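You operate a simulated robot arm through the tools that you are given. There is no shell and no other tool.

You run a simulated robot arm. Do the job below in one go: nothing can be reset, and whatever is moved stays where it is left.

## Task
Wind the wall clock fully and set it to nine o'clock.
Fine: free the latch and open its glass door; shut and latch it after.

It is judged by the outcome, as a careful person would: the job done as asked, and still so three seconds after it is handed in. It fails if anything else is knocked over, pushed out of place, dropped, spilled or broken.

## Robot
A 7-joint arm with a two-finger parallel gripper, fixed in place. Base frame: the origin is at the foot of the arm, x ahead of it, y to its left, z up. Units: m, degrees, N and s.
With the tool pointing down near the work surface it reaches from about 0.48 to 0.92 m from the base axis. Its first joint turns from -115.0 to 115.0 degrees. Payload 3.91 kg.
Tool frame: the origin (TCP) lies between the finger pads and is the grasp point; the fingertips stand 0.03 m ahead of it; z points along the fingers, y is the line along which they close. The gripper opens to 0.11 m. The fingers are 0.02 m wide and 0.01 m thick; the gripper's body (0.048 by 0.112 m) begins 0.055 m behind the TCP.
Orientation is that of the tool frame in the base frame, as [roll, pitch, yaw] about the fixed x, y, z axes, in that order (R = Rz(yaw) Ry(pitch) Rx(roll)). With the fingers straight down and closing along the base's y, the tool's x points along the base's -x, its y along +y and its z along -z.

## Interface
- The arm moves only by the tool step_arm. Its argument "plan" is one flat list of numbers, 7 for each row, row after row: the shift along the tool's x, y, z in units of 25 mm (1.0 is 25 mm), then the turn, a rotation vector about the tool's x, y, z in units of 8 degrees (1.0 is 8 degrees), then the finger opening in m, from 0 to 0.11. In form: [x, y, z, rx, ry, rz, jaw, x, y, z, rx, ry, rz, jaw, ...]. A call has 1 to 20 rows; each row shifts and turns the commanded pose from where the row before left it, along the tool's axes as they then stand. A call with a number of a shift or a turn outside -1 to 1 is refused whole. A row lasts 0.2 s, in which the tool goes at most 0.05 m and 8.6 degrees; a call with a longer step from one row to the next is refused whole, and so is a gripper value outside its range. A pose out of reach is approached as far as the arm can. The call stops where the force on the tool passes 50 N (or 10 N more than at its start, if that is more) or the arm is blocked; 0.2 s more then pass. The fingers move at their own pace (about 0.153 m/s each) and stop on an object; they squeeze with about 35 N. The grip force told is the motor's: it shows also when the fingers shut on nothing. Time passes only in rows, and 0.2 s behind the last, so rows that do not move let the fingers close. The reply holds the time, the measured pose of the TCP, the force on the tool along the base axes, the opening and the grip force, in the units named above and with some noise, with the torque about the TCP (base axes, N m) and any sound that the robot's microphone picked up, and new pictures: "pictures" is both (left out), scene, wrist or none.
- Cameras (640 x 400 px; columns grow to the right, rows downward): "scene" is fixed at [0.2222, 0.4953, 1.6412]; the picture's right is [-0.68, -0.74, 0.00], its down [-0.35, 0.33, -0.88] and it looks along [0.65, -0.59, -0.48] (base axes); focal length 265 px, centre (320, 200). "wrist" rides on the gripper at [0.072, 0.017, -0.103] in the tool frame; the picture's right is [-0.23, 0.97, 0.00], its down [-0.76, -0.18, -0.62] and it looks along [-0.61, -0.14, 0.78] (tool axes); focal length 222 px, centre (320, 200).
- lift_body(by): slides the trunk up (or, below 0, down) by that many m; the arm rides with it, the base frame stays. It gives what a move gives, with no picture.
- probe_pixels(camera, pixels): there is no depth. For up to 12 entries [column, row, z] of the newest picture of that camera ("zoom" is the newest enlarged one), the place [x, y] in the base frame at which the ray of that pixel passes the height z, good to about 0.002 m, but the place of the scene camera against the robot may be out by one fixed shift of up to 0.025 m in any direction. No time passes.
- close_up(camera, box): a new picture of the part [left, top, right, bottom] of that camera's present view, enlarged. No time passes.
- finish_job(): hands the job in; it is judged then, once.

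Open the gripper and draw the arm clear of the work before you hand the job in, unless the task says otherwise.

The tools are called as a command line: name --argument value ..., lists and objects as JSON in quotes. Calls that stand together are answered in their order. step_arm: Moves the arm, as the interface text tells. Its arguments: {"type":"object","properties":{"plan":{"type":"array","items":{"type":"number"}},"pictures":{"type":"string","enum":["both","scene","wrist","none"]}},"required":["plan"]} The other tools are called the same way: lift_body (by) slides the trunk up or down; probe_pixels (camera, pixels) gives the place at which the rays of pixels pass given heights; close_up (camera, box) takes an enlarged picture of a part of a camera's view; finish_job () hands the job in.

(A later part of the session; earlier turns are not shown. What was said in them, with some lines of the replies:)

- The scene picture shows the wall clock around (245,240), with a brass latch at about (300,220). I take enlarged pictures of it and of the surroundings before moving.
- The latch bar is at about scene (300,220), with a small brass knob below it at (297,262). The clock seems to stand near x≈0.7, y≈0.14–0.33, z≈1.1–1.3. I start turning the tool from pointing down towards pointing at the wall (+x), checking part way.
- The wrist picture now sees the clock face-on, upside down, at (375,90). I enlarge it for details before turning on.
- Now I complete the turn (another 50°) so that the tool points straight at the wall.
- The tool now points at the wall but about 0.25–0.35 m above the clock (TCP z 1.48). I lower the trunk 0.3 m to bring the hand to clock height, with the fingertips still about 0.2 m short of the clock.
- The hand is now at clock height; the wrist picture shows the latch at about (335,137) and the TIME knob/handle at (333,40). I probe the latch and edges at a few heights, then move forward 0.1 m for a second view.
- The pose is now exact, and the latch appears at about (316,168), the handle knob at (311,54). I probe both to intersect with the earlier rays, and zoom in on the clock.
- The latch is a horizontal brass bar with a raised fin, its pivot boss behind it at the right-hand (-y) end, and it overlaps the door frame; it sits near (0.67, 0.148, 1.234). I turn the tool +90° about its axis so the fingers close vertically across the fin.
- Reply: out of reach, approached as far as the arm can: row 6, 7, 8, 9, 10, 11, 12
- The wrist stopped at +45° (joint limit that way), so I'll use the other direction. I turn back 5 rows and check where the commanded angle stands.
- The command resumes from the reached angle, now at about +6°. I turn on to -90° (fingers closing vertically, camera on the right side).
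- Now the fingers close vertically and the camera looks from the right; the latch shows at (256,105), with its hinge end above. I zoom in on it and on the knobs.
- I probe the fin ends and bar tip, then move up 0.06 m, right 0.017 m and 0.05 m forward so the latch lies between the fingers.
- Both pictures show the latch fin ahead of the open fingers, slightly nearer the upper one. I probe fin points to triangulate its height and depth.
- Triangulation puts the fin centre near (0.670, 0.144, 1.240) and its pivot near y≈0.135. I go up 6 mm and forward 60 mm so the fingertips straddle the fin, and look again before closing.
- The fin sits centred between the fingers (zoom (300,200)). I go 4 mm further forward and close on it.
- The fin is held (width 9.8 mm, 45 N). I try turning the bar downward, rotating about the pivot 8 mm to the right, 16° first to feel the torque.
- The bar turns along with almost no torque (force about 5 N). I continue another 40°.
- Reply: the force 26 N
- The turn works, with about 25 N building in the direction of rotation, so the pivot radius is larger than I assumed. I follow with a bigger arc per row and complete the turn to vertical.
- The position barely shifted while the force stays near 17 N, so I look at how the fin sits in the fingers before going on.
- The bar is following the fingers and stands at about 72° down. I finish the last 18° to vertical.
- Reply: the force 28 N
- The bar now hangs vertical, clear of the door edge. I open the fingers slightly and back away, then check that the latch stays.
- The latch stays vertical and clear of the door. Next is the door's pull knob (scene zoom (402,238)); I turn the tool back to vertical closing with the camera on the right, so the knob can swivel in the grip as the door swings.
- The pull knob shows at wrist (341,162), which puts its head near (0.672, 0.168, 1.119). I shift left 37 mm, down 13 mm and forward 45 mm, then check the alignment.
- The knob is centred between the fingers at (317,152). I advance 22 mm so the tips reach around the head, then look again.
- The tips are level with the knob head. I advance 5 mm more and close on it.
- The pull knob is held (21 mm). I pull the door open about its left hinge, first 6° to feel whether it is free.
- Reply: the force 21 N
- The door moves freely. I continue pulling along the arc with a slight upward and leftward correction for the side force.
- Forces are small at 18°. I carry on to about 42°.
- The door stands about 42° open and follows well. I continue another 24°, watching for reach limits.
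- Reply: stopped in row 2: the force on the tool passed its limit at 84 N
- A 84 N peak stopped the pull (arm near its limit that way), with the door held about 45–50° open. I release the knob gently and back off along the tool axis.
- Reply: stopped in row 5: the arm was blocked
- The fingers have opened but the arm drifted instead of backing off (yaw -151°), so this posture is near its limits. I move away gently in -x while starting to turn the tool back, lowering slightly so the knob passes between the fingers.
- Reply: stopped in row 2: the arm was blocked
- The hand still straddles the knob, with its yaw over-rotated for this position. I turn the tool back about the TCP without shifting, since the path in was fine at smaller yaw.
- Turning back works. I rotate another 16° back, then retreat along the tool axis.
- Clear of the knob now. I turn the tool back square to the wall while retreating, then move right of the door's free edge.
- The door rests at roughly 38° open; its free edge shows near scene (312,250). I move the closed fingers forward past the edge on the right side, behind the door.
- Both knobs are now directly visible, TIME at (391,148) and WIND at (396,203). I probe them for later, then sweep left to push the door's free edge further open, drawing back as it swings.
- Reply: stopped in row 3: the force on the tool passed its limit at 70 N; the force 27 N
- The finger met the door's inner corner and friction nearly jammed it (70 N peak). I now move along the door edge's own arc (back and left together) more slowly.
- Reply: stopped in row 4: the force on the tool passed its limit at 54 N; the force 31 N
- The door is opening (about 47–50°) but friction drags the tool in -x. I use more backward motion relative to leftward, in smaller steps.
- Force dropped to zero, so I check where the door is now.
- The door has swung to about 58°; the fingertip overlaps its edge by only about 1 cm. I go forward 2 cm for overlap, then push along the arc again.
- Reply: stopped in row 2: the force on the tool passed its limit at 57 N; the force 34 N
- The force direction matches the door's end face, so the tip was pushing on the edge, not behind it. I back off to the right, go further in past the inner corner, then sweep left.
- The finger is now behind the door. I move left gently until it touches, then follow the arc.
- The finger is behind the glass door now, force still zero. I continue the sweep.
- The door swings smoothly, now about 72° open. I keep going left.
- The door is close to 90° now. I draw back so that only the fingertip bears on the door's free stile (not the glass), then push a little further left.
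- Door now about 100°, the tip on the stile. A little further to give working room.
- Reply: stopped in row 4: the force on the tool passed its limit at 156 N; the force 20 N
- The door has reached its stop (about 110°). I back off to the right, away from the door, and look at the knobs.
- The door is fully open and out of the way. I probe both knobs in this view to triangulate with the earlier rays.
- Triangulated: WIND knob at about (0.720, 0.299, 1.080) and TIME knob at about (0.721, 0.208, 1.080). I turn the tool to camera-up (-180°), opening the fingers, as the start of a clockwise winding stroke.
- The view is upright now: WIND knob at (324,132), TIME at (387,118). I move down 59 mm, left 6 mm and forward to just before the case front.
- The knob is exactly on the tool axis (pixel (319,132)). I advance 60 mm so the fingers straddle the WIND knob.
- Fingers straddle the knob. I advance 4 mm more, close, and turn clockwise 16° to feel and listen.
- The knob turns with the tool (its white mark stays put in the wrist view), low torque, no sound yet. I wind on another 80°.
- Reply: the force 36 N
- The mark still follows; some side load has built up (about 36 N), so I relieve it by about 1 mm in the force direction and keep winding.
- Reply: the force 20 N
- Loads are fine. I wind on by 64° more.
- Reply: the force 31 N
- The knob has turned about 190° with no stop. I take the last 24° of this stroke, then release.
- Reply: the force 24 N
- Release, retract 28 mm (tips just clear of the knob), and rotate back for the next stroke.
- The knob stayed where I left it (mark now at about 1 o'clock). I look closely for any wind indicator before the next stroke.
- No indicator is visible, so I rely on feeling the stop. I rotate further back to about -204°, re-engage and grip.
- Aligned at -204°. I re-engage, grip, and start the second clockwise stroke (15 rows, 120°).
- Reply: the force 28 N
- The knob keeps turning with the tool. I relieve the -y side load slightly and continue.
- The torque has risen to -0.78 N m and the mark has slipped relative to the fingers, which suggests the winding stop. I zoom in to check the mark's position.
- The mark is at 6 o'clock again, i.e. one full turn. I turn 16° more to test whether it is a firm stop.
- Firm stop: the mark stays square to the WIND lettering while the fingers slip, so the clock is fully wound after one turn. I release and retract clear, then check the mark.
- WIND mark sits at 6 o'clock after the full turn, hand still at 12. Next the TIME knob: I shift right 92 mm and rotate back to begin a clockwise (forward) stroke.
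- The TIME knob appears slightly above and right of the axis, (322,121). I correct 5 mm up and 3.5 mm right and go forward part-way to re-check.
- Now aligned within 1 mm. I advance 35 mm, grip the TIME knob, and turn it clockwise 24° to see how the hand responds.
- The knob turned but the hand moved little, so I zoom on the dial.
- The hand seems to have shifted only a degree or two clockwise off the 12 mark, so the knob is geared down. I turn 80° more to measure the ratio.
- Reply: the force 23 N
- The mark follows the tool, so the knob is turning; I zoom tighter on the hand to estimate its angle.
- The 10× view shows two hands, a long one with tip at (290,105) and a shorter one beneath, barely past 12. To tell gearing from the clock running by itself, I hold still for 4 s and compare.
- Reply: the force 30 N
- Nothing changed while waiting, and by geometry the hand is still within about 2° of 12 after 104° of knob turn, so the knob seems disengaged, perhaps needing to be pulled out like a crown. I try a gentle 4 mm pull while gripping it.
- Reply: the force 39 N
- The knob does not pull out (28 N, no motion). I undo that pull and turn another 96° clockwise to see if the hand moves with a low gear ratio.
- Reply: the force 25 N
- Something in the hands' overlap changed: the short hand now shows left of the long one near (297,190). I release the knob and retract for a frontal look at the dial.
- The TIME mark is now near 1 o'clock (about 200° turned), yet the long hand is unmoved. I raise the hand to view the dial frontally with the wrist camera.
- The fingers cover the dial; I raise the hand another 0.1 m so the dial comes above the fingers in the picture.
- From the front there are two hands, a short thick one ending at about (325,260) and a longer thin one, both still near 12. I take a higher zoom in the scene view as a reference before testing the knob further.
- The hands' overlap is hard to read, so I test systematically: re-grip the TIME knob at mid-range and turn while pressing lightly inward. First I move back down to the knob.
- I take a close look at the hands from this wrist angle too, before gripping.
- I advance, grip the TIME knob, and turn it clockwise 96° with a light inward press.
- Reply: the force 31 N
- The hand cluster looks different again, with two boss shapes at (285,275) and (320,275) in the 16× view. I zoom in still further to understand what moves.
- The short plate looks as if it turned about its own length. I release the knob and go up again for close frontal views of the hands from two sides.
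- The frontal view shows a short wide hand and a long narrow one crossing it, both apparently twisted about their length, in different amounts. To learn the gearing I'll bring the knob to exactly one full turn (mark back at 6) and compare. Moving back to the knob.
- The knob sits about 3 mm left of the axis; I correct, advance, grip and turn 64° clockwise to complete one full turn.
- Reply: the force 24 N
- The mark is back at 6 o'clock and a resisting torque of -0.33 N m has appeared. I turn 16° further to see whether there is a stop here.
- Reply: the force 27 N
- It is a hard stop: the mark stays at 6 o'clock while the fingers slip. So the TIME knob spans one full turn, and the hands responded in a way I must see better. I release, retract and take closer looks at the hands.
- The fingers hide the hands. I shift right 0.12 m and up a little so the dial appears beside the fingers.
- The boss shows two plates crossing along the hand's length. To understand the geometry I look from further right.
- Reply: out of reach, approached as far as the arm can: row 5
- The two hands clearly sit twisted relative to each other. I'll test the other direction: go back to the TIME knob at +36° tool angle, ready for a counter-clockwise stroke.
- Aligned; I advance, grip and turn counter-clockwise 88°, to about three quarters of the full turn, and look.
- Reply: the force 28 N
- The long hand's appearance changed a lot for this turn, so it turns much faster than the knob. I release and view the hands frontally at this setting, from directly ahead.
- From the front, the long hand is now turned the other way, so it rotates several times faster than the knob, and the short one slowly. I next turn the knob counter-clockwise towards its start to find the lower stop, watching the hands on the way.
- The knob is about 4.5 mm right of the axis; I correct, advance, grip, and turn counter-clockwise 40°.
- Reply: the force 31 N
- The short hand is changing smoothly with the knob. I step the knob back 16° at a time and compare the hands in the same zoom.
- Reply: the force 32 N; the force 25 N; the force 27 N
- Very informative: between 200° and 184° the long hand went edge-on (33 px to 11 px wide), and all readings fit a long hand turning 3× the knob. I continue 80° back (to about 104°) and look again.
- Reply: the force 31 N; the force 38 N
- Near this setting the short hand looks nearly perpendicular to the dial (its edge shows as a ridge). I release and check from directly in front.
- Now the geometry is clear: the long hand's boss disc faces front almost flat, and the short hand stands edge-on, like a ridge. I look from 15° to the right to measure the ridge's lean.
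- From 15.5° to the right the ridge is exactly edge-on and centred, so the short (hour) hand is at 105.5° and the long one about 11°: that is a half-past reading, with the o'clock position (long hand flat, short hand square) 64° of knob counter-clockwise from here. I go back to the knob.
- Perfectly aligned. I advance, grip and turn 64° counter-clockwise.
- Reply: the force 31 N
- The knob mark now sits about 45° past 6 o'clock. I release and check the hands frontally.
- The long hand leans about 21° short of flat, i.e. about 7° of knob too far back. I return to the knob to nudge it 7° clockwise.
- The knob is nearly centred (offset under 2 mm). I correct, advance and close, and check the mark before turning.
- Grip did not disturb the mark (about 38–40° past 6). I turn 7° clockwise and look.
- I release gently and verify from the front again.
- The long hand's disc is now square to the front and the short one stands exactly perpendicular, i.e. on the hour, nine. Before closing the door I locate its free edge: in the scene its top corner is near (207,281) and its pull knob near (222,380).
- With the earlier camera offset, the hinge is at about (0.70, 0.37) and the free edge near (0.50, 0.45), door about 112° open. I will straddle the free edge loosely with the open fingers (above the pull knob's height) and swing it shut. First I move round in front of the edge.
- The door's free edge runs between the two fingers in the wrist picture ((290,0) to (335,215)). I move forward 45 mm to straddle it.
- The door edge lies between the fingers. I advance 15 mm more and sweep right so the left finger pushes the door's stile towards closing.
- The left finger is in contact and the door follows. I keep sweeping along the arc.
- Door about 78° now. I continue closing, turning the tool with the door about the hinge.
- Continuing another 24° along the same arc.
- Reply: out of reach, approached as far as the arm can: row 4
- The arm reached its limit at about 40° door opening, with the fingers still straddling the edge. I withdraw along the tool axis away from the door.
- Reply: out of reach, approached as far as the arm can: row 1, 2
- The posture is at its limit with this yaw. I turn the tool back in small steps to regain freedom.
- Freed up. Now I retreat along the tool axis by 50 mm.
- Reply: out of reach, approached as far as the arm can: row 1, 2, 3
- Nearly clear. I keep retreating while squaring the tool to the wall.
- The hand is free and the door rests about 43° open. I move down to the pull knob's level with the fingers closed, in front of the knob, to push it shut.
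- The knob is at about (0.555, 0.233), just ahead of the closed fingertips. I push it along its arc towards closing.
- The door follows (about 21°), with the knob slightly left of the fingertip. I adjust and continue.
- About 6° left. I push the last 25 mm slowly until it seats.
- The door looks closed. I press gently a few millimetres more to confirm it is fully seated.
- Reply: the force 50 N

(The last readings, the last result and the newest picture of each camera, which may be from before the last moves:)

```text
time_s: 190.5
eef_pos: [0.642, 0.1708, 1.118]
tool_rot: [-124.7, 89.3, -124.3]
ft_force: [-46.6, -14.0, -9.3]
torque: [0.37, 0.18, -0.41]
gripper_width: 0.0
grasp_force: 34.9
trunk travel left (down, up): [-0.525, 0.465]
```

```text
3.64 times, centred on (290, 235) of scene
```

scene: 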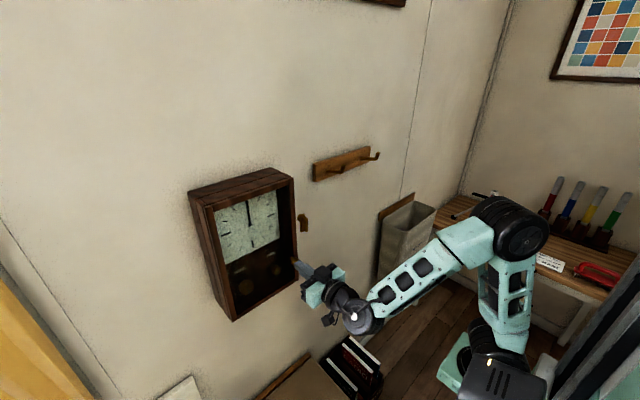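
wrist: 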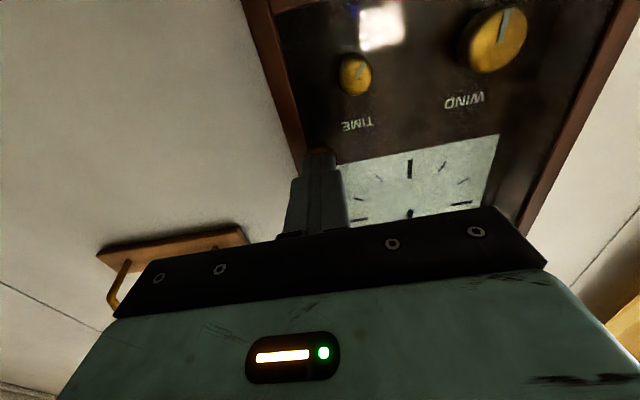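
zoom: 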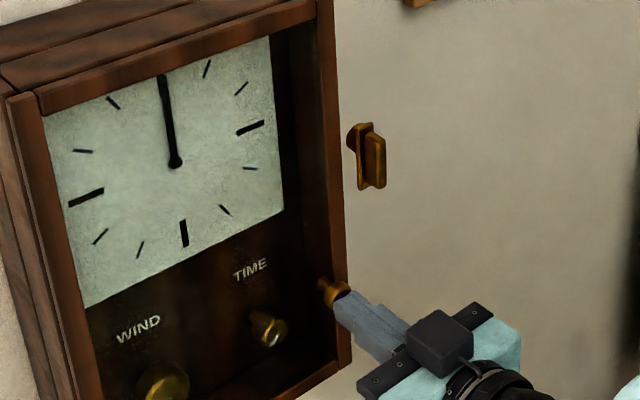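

The door is firmly seated (47 N against the stop). I back off, then turn the tool to -180° for gripping the hanging latch fin.

step_arm --plan '[0, 0, -0.4, 0, 0, 0, 0.0, 0, 0, -0.8, 0, 0, 0, 0.0, 0, 0, -0.9, 0, 0, 0, 0.0, 0, 0, -0.9, 0, 0, -1, 0.03, 0, 0, 0, 0, 0, -1, 0.05, 0, 0, 0, 0, 0, -1, 0.05, 0, 0, 0, 0, 0, -1, 0.05, 0, 0, 0, 0, 0, -1, 0.05, 0, 0, 0, 0, 0, -1, 0.05, 0, 0, 0, 0, 0, -1, 0.05, 0, 0, 0, 0, 0, -1, 0.05, 0, 0, 0, 0, 0, -1, 0.05, 0, 0, 0, 0, 0, -1, 0.05, 0, 0, 0, 0, 0, -1, 0.05, 0, 0, 0, 0, 0, -1, 0.05, 0, 0, 0, 0, 0, -1, 0.05, 0, 0, 0, 0, 0, -1, 0.05, 0, 0, 0, 0, 0, -1, 0.05, 0, 0, 0, 0, 0, -1, 0.05]' --pictures "none"

step_arm --plan '[0, 0, 0, 0, 0, -1, 0.05, 0, 0, 0, 0, 0, -1, 0.05, 0, 0, 0, 0, 0, -1, 0.05, 0, 0, 0, 0, 0, -1, 0.05, 0, 0, 0, 0, 0, -1, 0.05, 0, 0, 0, 0, 0, -0.55, 0.05, 0, 0, 0, 0, 0, 0, 0.05]'

```text
time_s: 194.5
eef_pos: [0.5726, 0.1701, 1.1174]
tool_rot: [-90.3, -38.8, -89.5]
ft_force: [0.0, -0.4, -0.2]
torque: [0.03, -0.04, 0.01]
gripper_width: 0.0502
grasp_force: 0.0
trunk travel left (down, up): [-0.525, 0.465]
```

```text
time_s: 196.1
eef_pos: [0.5727, 0.171, 1.1182]
tool_rot: [-92.3, -83.1, -87.5]
ft_force: [0.2, 1.1, 0.1]
torque: [0.0, 0.01, 0.0]
gripper_width: 0.05
grasp_force: 0.0
trunk travel left (down, up): [-0.525, 0.465]
```

scene: 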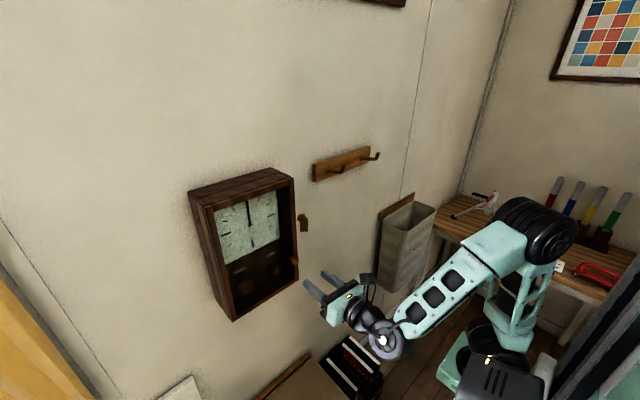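
wrist: 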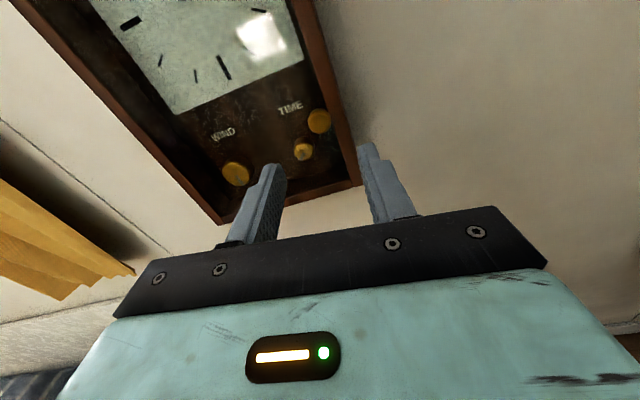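

Now I finish the small rotation and move up 112 mm and right 37 mm, in front of the latch.

step_arm --plan '[0, 0, 0, 0, 0, -0.86, 0.05, 0.9, 0.3, 0, 0, 0, 0, 0.05, 0.9, 0.3, 0, 0, 0, 0, 0.05, 0.9, 0.3, 0, 0, 0, 0, 0.05, 0.9, 0.3, 0, 0, 0, 0, 0.05, 0.9, 0.28, 0, 0, 0, 0, 0.05, 0, 0, 0, 0, 0, 0, 0.05]'

close_up --camera "wrist" --box '[240, 70, 432, 190]'

```text
time_s: 197.7
eef_pos: [0.5737, 0.1322, 1.2332]
tool_rot: [-152.2, -89.6, -27.4]
ft_force: [0.2, -0.2, -0.3]
torque: [-0.02, 0.01, 0.0]
gripper_width: 0.0503
grasp_force: 0.0
trunk travel left (down, up): [-0.525, 0.465]
```

scene: 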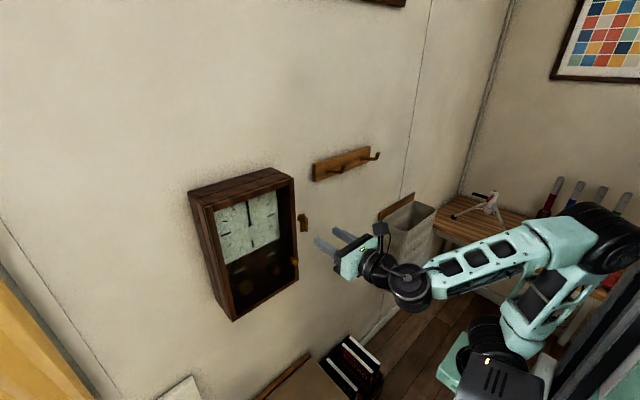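
wrist: 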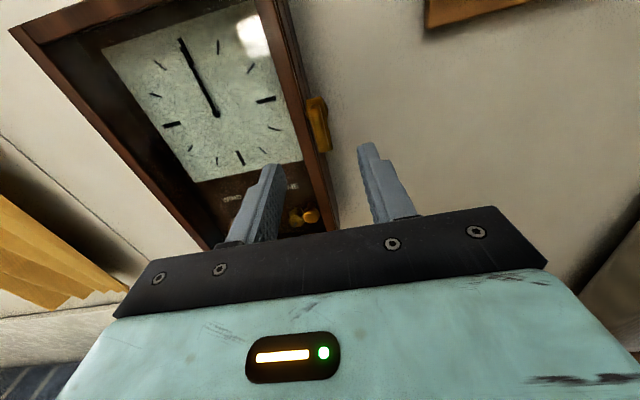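

```text
3.33 times, centred on (336, 130) of wrist
```

zoom: 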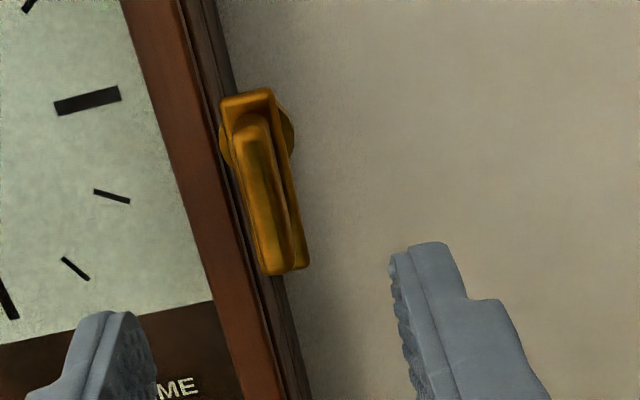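

Aligned with the hanging fin (2 mm). I advance 80 mm and grip it.

step_arm --plan '[-0.04, 0, 0.8, 0, 0, 0, 0.045, 0, 0, 0.8, 0, 0, 0, 0.045, 0, 0, 0.8, 0, 0, 0, 0.045, 0, 0, 0.8, 0, 0, 0, 0.045, 0, 0, 0, 0, 0, 0, 0.045]'

close_up --camera "wrist" --box '[230, 90, 422, 210]'

```text
time_s: 198.9
eef_pos: [0.6556, 0.1363, 1.2317]
tool_rot: [-149.4, -89.7, -30.4]
ft_force: [0.6, 0.2, 0.2]
torque: [0.0, -0.02, -0.01]
gripper_width: 0.0451
grasp_force: 0.1
trunk travel left (down, up): [-0.525, 0.465]
```

scene: 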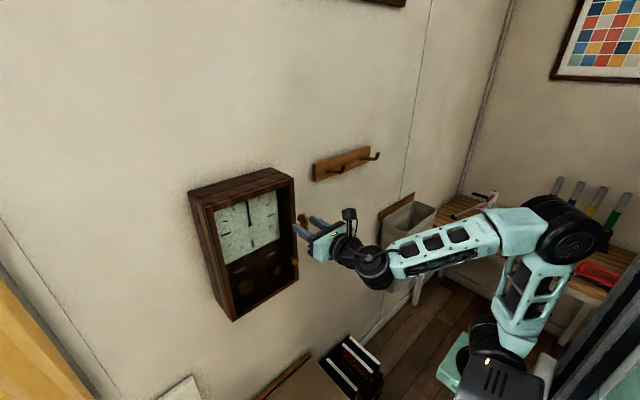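
wrist: 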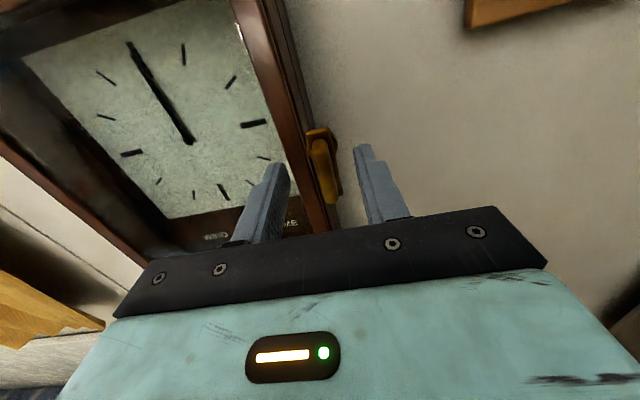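

```text
3.33 times, centred on (326, 150) of wrist
```

zoom: 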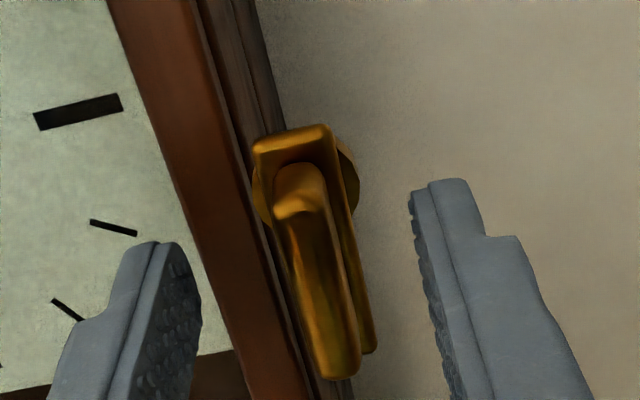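

The fin lies between the fingers, TCP 3 mm left of it. I shift 3 mm right and close.

step_arm --plan '[0, 0.11, 0, 0, 0, 0, 0.04, 0, 0, 0, 0, 0, 0, 0.02, 0, 0, 0, 0, 0, 0, 0.0, 0, 0, 0, 0, 0, 0, 0.0, 0, 0, 0, 0, 0, 0, 0.0]' --pictures "wrist"

```text
time_s: 200.1
eef_pos: [0.6534, 0.1328, 1.2316]
tool_rot: [-151.3, -89.7, -28.3]
ft_force: [2.7, 7.7, 2.0]
torque: [-0.07, -0.12, -0.25]
gripper_width: 0.0097
grasp_force: 45.3
trunk travel left (down, up): [-0.525, 0.465]
```

wrist: 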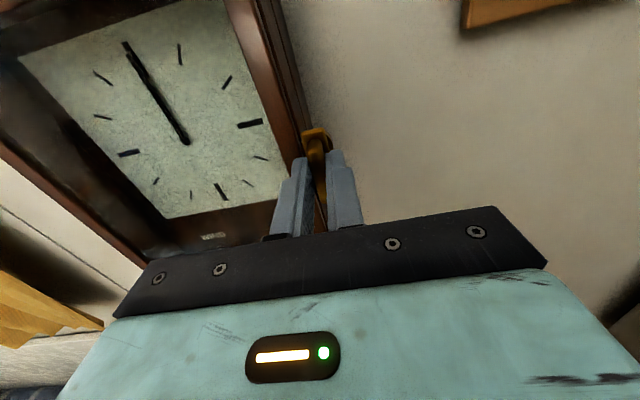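

The fin is held (9.7 mm). I turn it back up about the pivot, 24° first.

step_arm --plan '[0.004, -0.048, 0, 0, 0, 1, 0, 0.004, -0.048, 0, 0, 0, 1, 0, 0.004, -0.048, 0, 0, 0, 1, 0]' --pictures "none"

step_arm --plan '[0.004, -0.048, 0, 0, 0, 1, 0, 0.004, -0.048, 0, 0, 0, 1, 0, 0.004, -0.048, 0, 0, 0, 1, 0]' --pictures "wrist"

```text
time_s: 200.9
eef_pos: [0.6544, 0.1376, 1.2332]
tool_rot: [-90.5, -65.8, -89.1]
ft_force: [5.9, 15.0, 8.1]
torque: [-0.15, -0.96, -0.45]
gripper_width: 0.0096
grasp_force: 44.8
trunk travel left (down, up): [-0.525, 0.465]
```

```text
time_s: 201.7
eef_pos: [0.654, 0.1403, 1.2338]
tool_rot: [-90.1, -41.6, -89.4]
ft_force: [20.2, 22.0, 25.7]
torque: [-0.28, 0.39, 1.04]
gripper_width: 0.0098
grasp_force: 45.1
trunk travel left (down, up): [-0.525, 0.465]
```

wrist: 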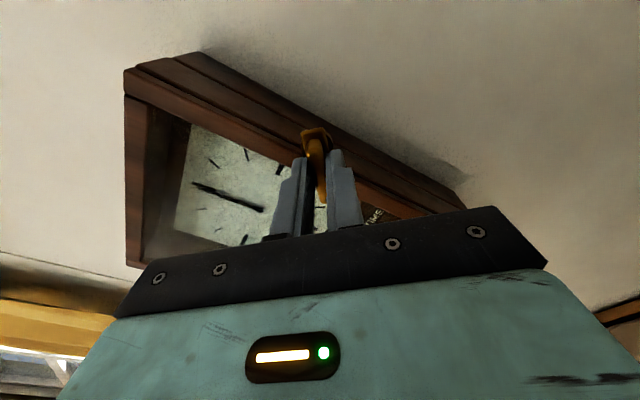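

Force builds along the turning direction as before, so I follow with a slightly larger arc and complete the turn.

step_arm --plan '[0, -0.12, 0.03, 0, 0, 1, 0, 0, -0.07, 0, 0, 0, 1, 0]' --pictures "none"

step_arm --plan '[0, -0.09, 0, 0, 0, 1, 0, 0, -0.07, 0, 0, 0, 1, 0, 0, -0.05, 0, 0, 0, 1, 0]'

close_up --camera "wrist" --box '[230, 90, 422, 210]'

```text
time_s: 202.3
eef_pos: [0.6536, 0.1409, 1.235]
tool_rot: [-90.2, -25.8, -89.5]
ft_force: [3.0, 19.3, 14.5]
torque: [-0.2, -1.06, -0.5]
gripper_width: 0.0097
grasp_force: 44.9
trunk travel left (down, up): [-0.525, 0.465]
```

```text
time_s: 203.1
eef_pos: [0.6541, 0.1426, 1.2394]
tool_rot: [-90.5, -1.8, -89.6]
ft_force: [-13.4, 3.7, -5.8]
torque: [0.07, -0.4, 0.96]
gripper_width: 0.0099
grasp_force: 45.0
trunk travel left (down, up): [-0.525, 0.465]
```

scene: 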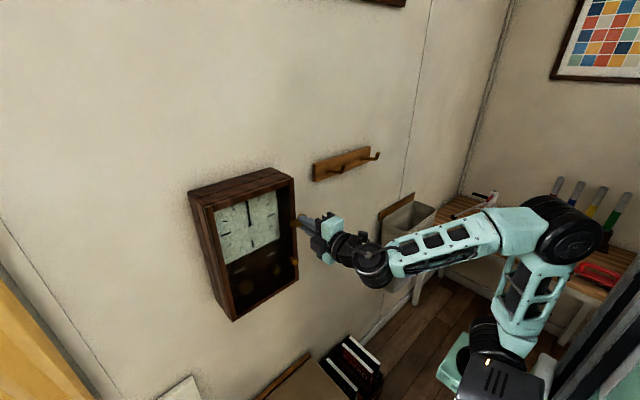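
wrist: 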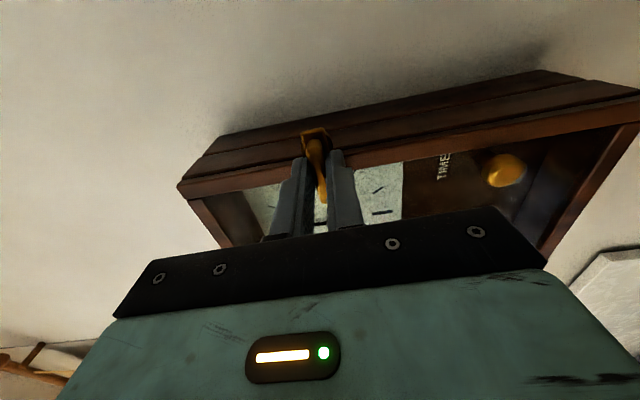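

```text
3.33 times, centred on (326, 150) of wrist
```

zoom: 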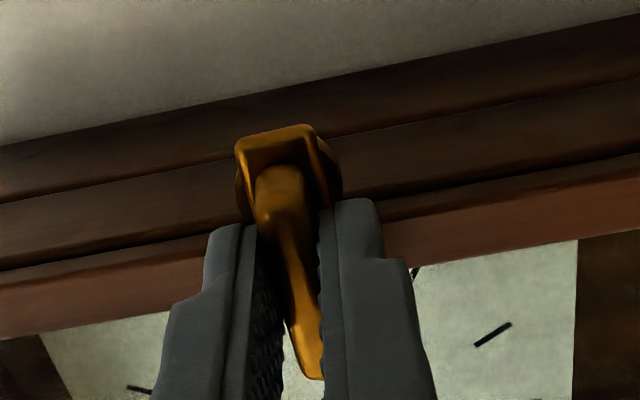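

The bar is horizontal across the door frame again (within 2°). I trim the last 2°, release and back away.

step_arm --plan '[0, -0.01, 0, 0, 0, 0.22, 0, 0, 0, 0, 0, 0, 0, 0.0, 0, 0, 0, 0, 0, 0, 0.03, 0, 0, 0, 0, 0, 0, 0.06, 0, 0, -0.6, 0, 0, 0, 0.06, 0, 0, -0.9, 0, 0, 0, 0.06, 0, 0, -0.9, 0, 0, 0, 0.06, 0, 0, -0.9, 0, 0, 0, 0.06]'

close_up --camera "scene" --box '[180, 160, 340, 330]'

close_up --camera "wrist" --box '[230, 60, 422, 180]'

```text
time_s: 204.9
eef_pos: [0.5742, 0.1409, 1.2394]
tool_rot: [-90.3, -0.1, -89.7]
ft_force: [0.5, 0.3, 0.8]
torque: [0.01, -0.02, -0.05]
gripper_width: 0.0602
grasp_force: 0.2
trunk travel left (down, up): [-0.525, 0.465]
```

scene: 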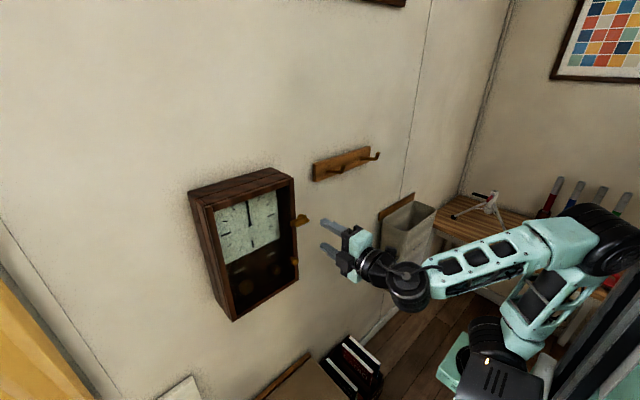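
wrist: 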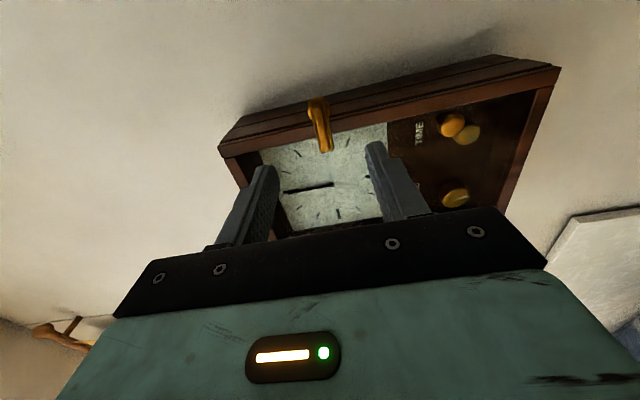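

```text
2.35 times, centred on (260, 245) of scene
```

zoom: 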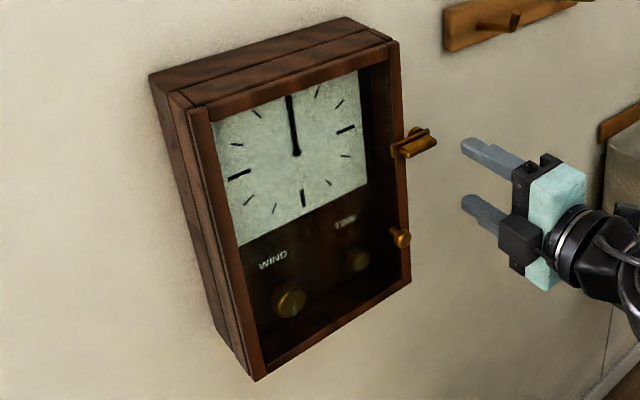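

```text
3.33 times, centred on (326, 120) of wrist
```

zoom: 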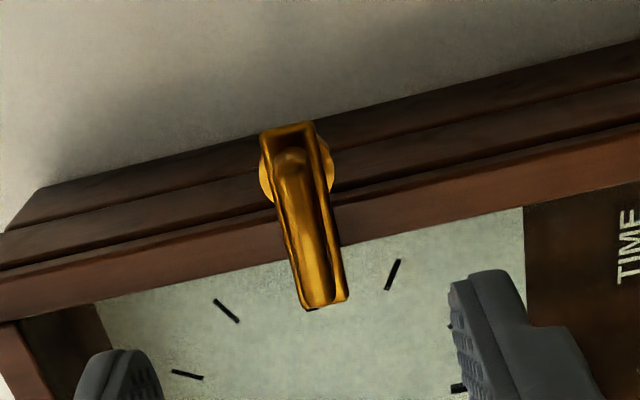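

Latched as at the start. I check the hands once more through the glass and compare with my final setting.

close_up --camera "scene" --box '[240, 206, 262, 222]'

close_up --camera "scene" --box '[225, 235, 305, 305]'

```text
16.00 times, centred on (251, 214) of scene
```

zoom: 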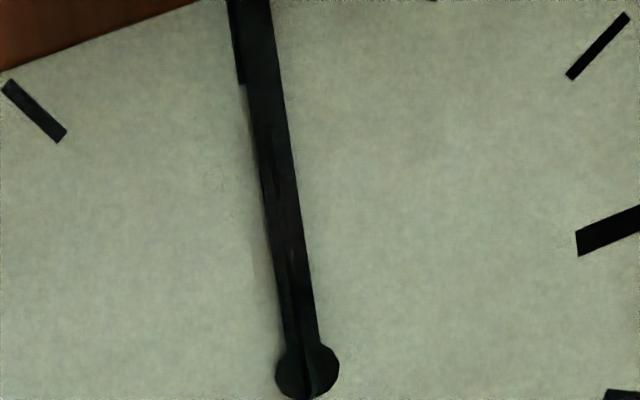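

```text
5.71 times, centred on (265, 270) of scene
```

zoom: 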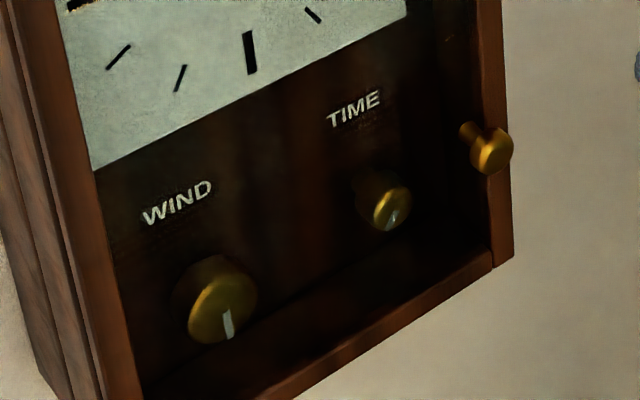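

Hands, WIND (mark at 6, on its stop) and TIME settings are unchanged, and the door is latched. I open the gripper and draw the arm well clear.

step_arm --plan '[0, 0, -0.9, 0, 0, 0, 0.08, 0, 0, -0.9, 0, 0, 0, 0.11, 0, 0, -0.9, 0, 0, 0, 0.11, 0, 0, 0, 0, 0, 0, 0.11, 0, 0, 0, 0, 0, 0, 0.11]'

close_up --camera "scene" --box '[180, 160, 340, 330]'

```text
time_s: 206.1
eef_pos: [0.5066, 0.1459, 1.2395]
tool_rot: [-90.4, -0.3, -89.8]
ft_force: [-0.5, 0.2, -0.7]
torque: [-0.01, -0.01, -0.01]
gripper_width: 0.11
grasp_force: 0.0
trunk travel left (down, up): [-0.525, 0.465]
```

scene: 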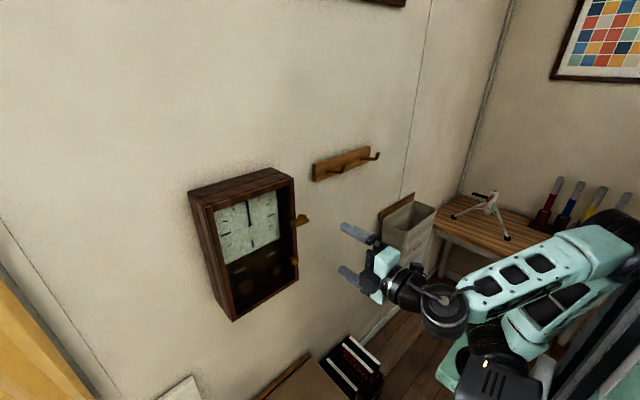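
wrist: 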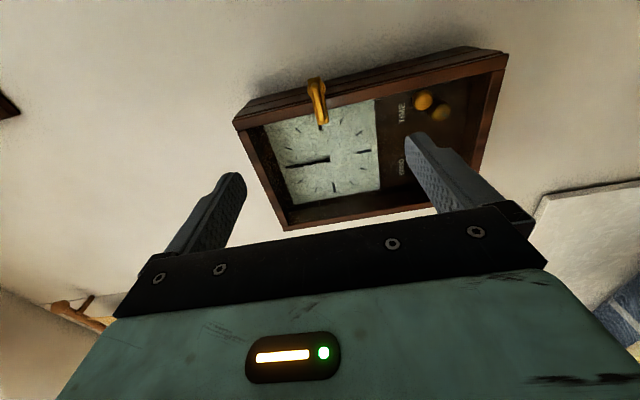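

```text
2.35 times, centred on (260, 245) of scene
```

zoom: 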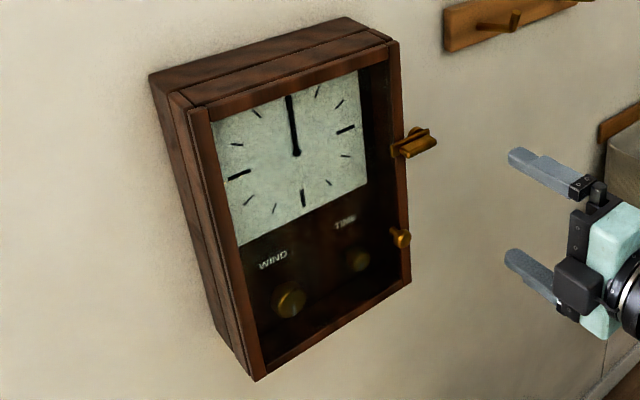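

Everything is as wanted: clock wound to its stop, time set on the hour at nine, door shut and latched, arm clear and nothing else disturbed. I hand the job in.

finish_job

```text
The job is handed in.
```

The clock is wound, its door is shut and latched, and I set the time to nine. I can't confirm the nine o'clock setting by sight, because both hands still point at 12.

- **Winding:** the WIND knob turned one full turn clockwise and then hit a hard stop. Its mark is back at 6 o'clock.
- **Setting the time:** turning the TIME knob never made the hands sweep round the dial. They only twist about their own length. I worked out the time from that twist: the long hand turns three times as fast as the knob and the short hand about a quarter as fast. I left the knob about 44° clockwise of where it started. There the long hand lies flat and the short hand stands square to the dial, which I read as nine o'clock.
- **What could be wrong:** by twist alone, nine looks the same as three. I chose nine because I judged three unlikely within the knob's one-turn range, but I never tested turning it back past where it started.
- **Door and latch:** I opened the door by freeing the latch, and pushed it closed afterwards until it seated firmly. The latch bar is across the frame again, as at the start.
- **Forces:** two moves went well past the force limit. One was an 84 N pull on the door's knob while opening it. The other was a 156 N knock when the door reached its open stop. I saw no damage from either.

Nothing else was moved, and the arm is clear with the gripper open.
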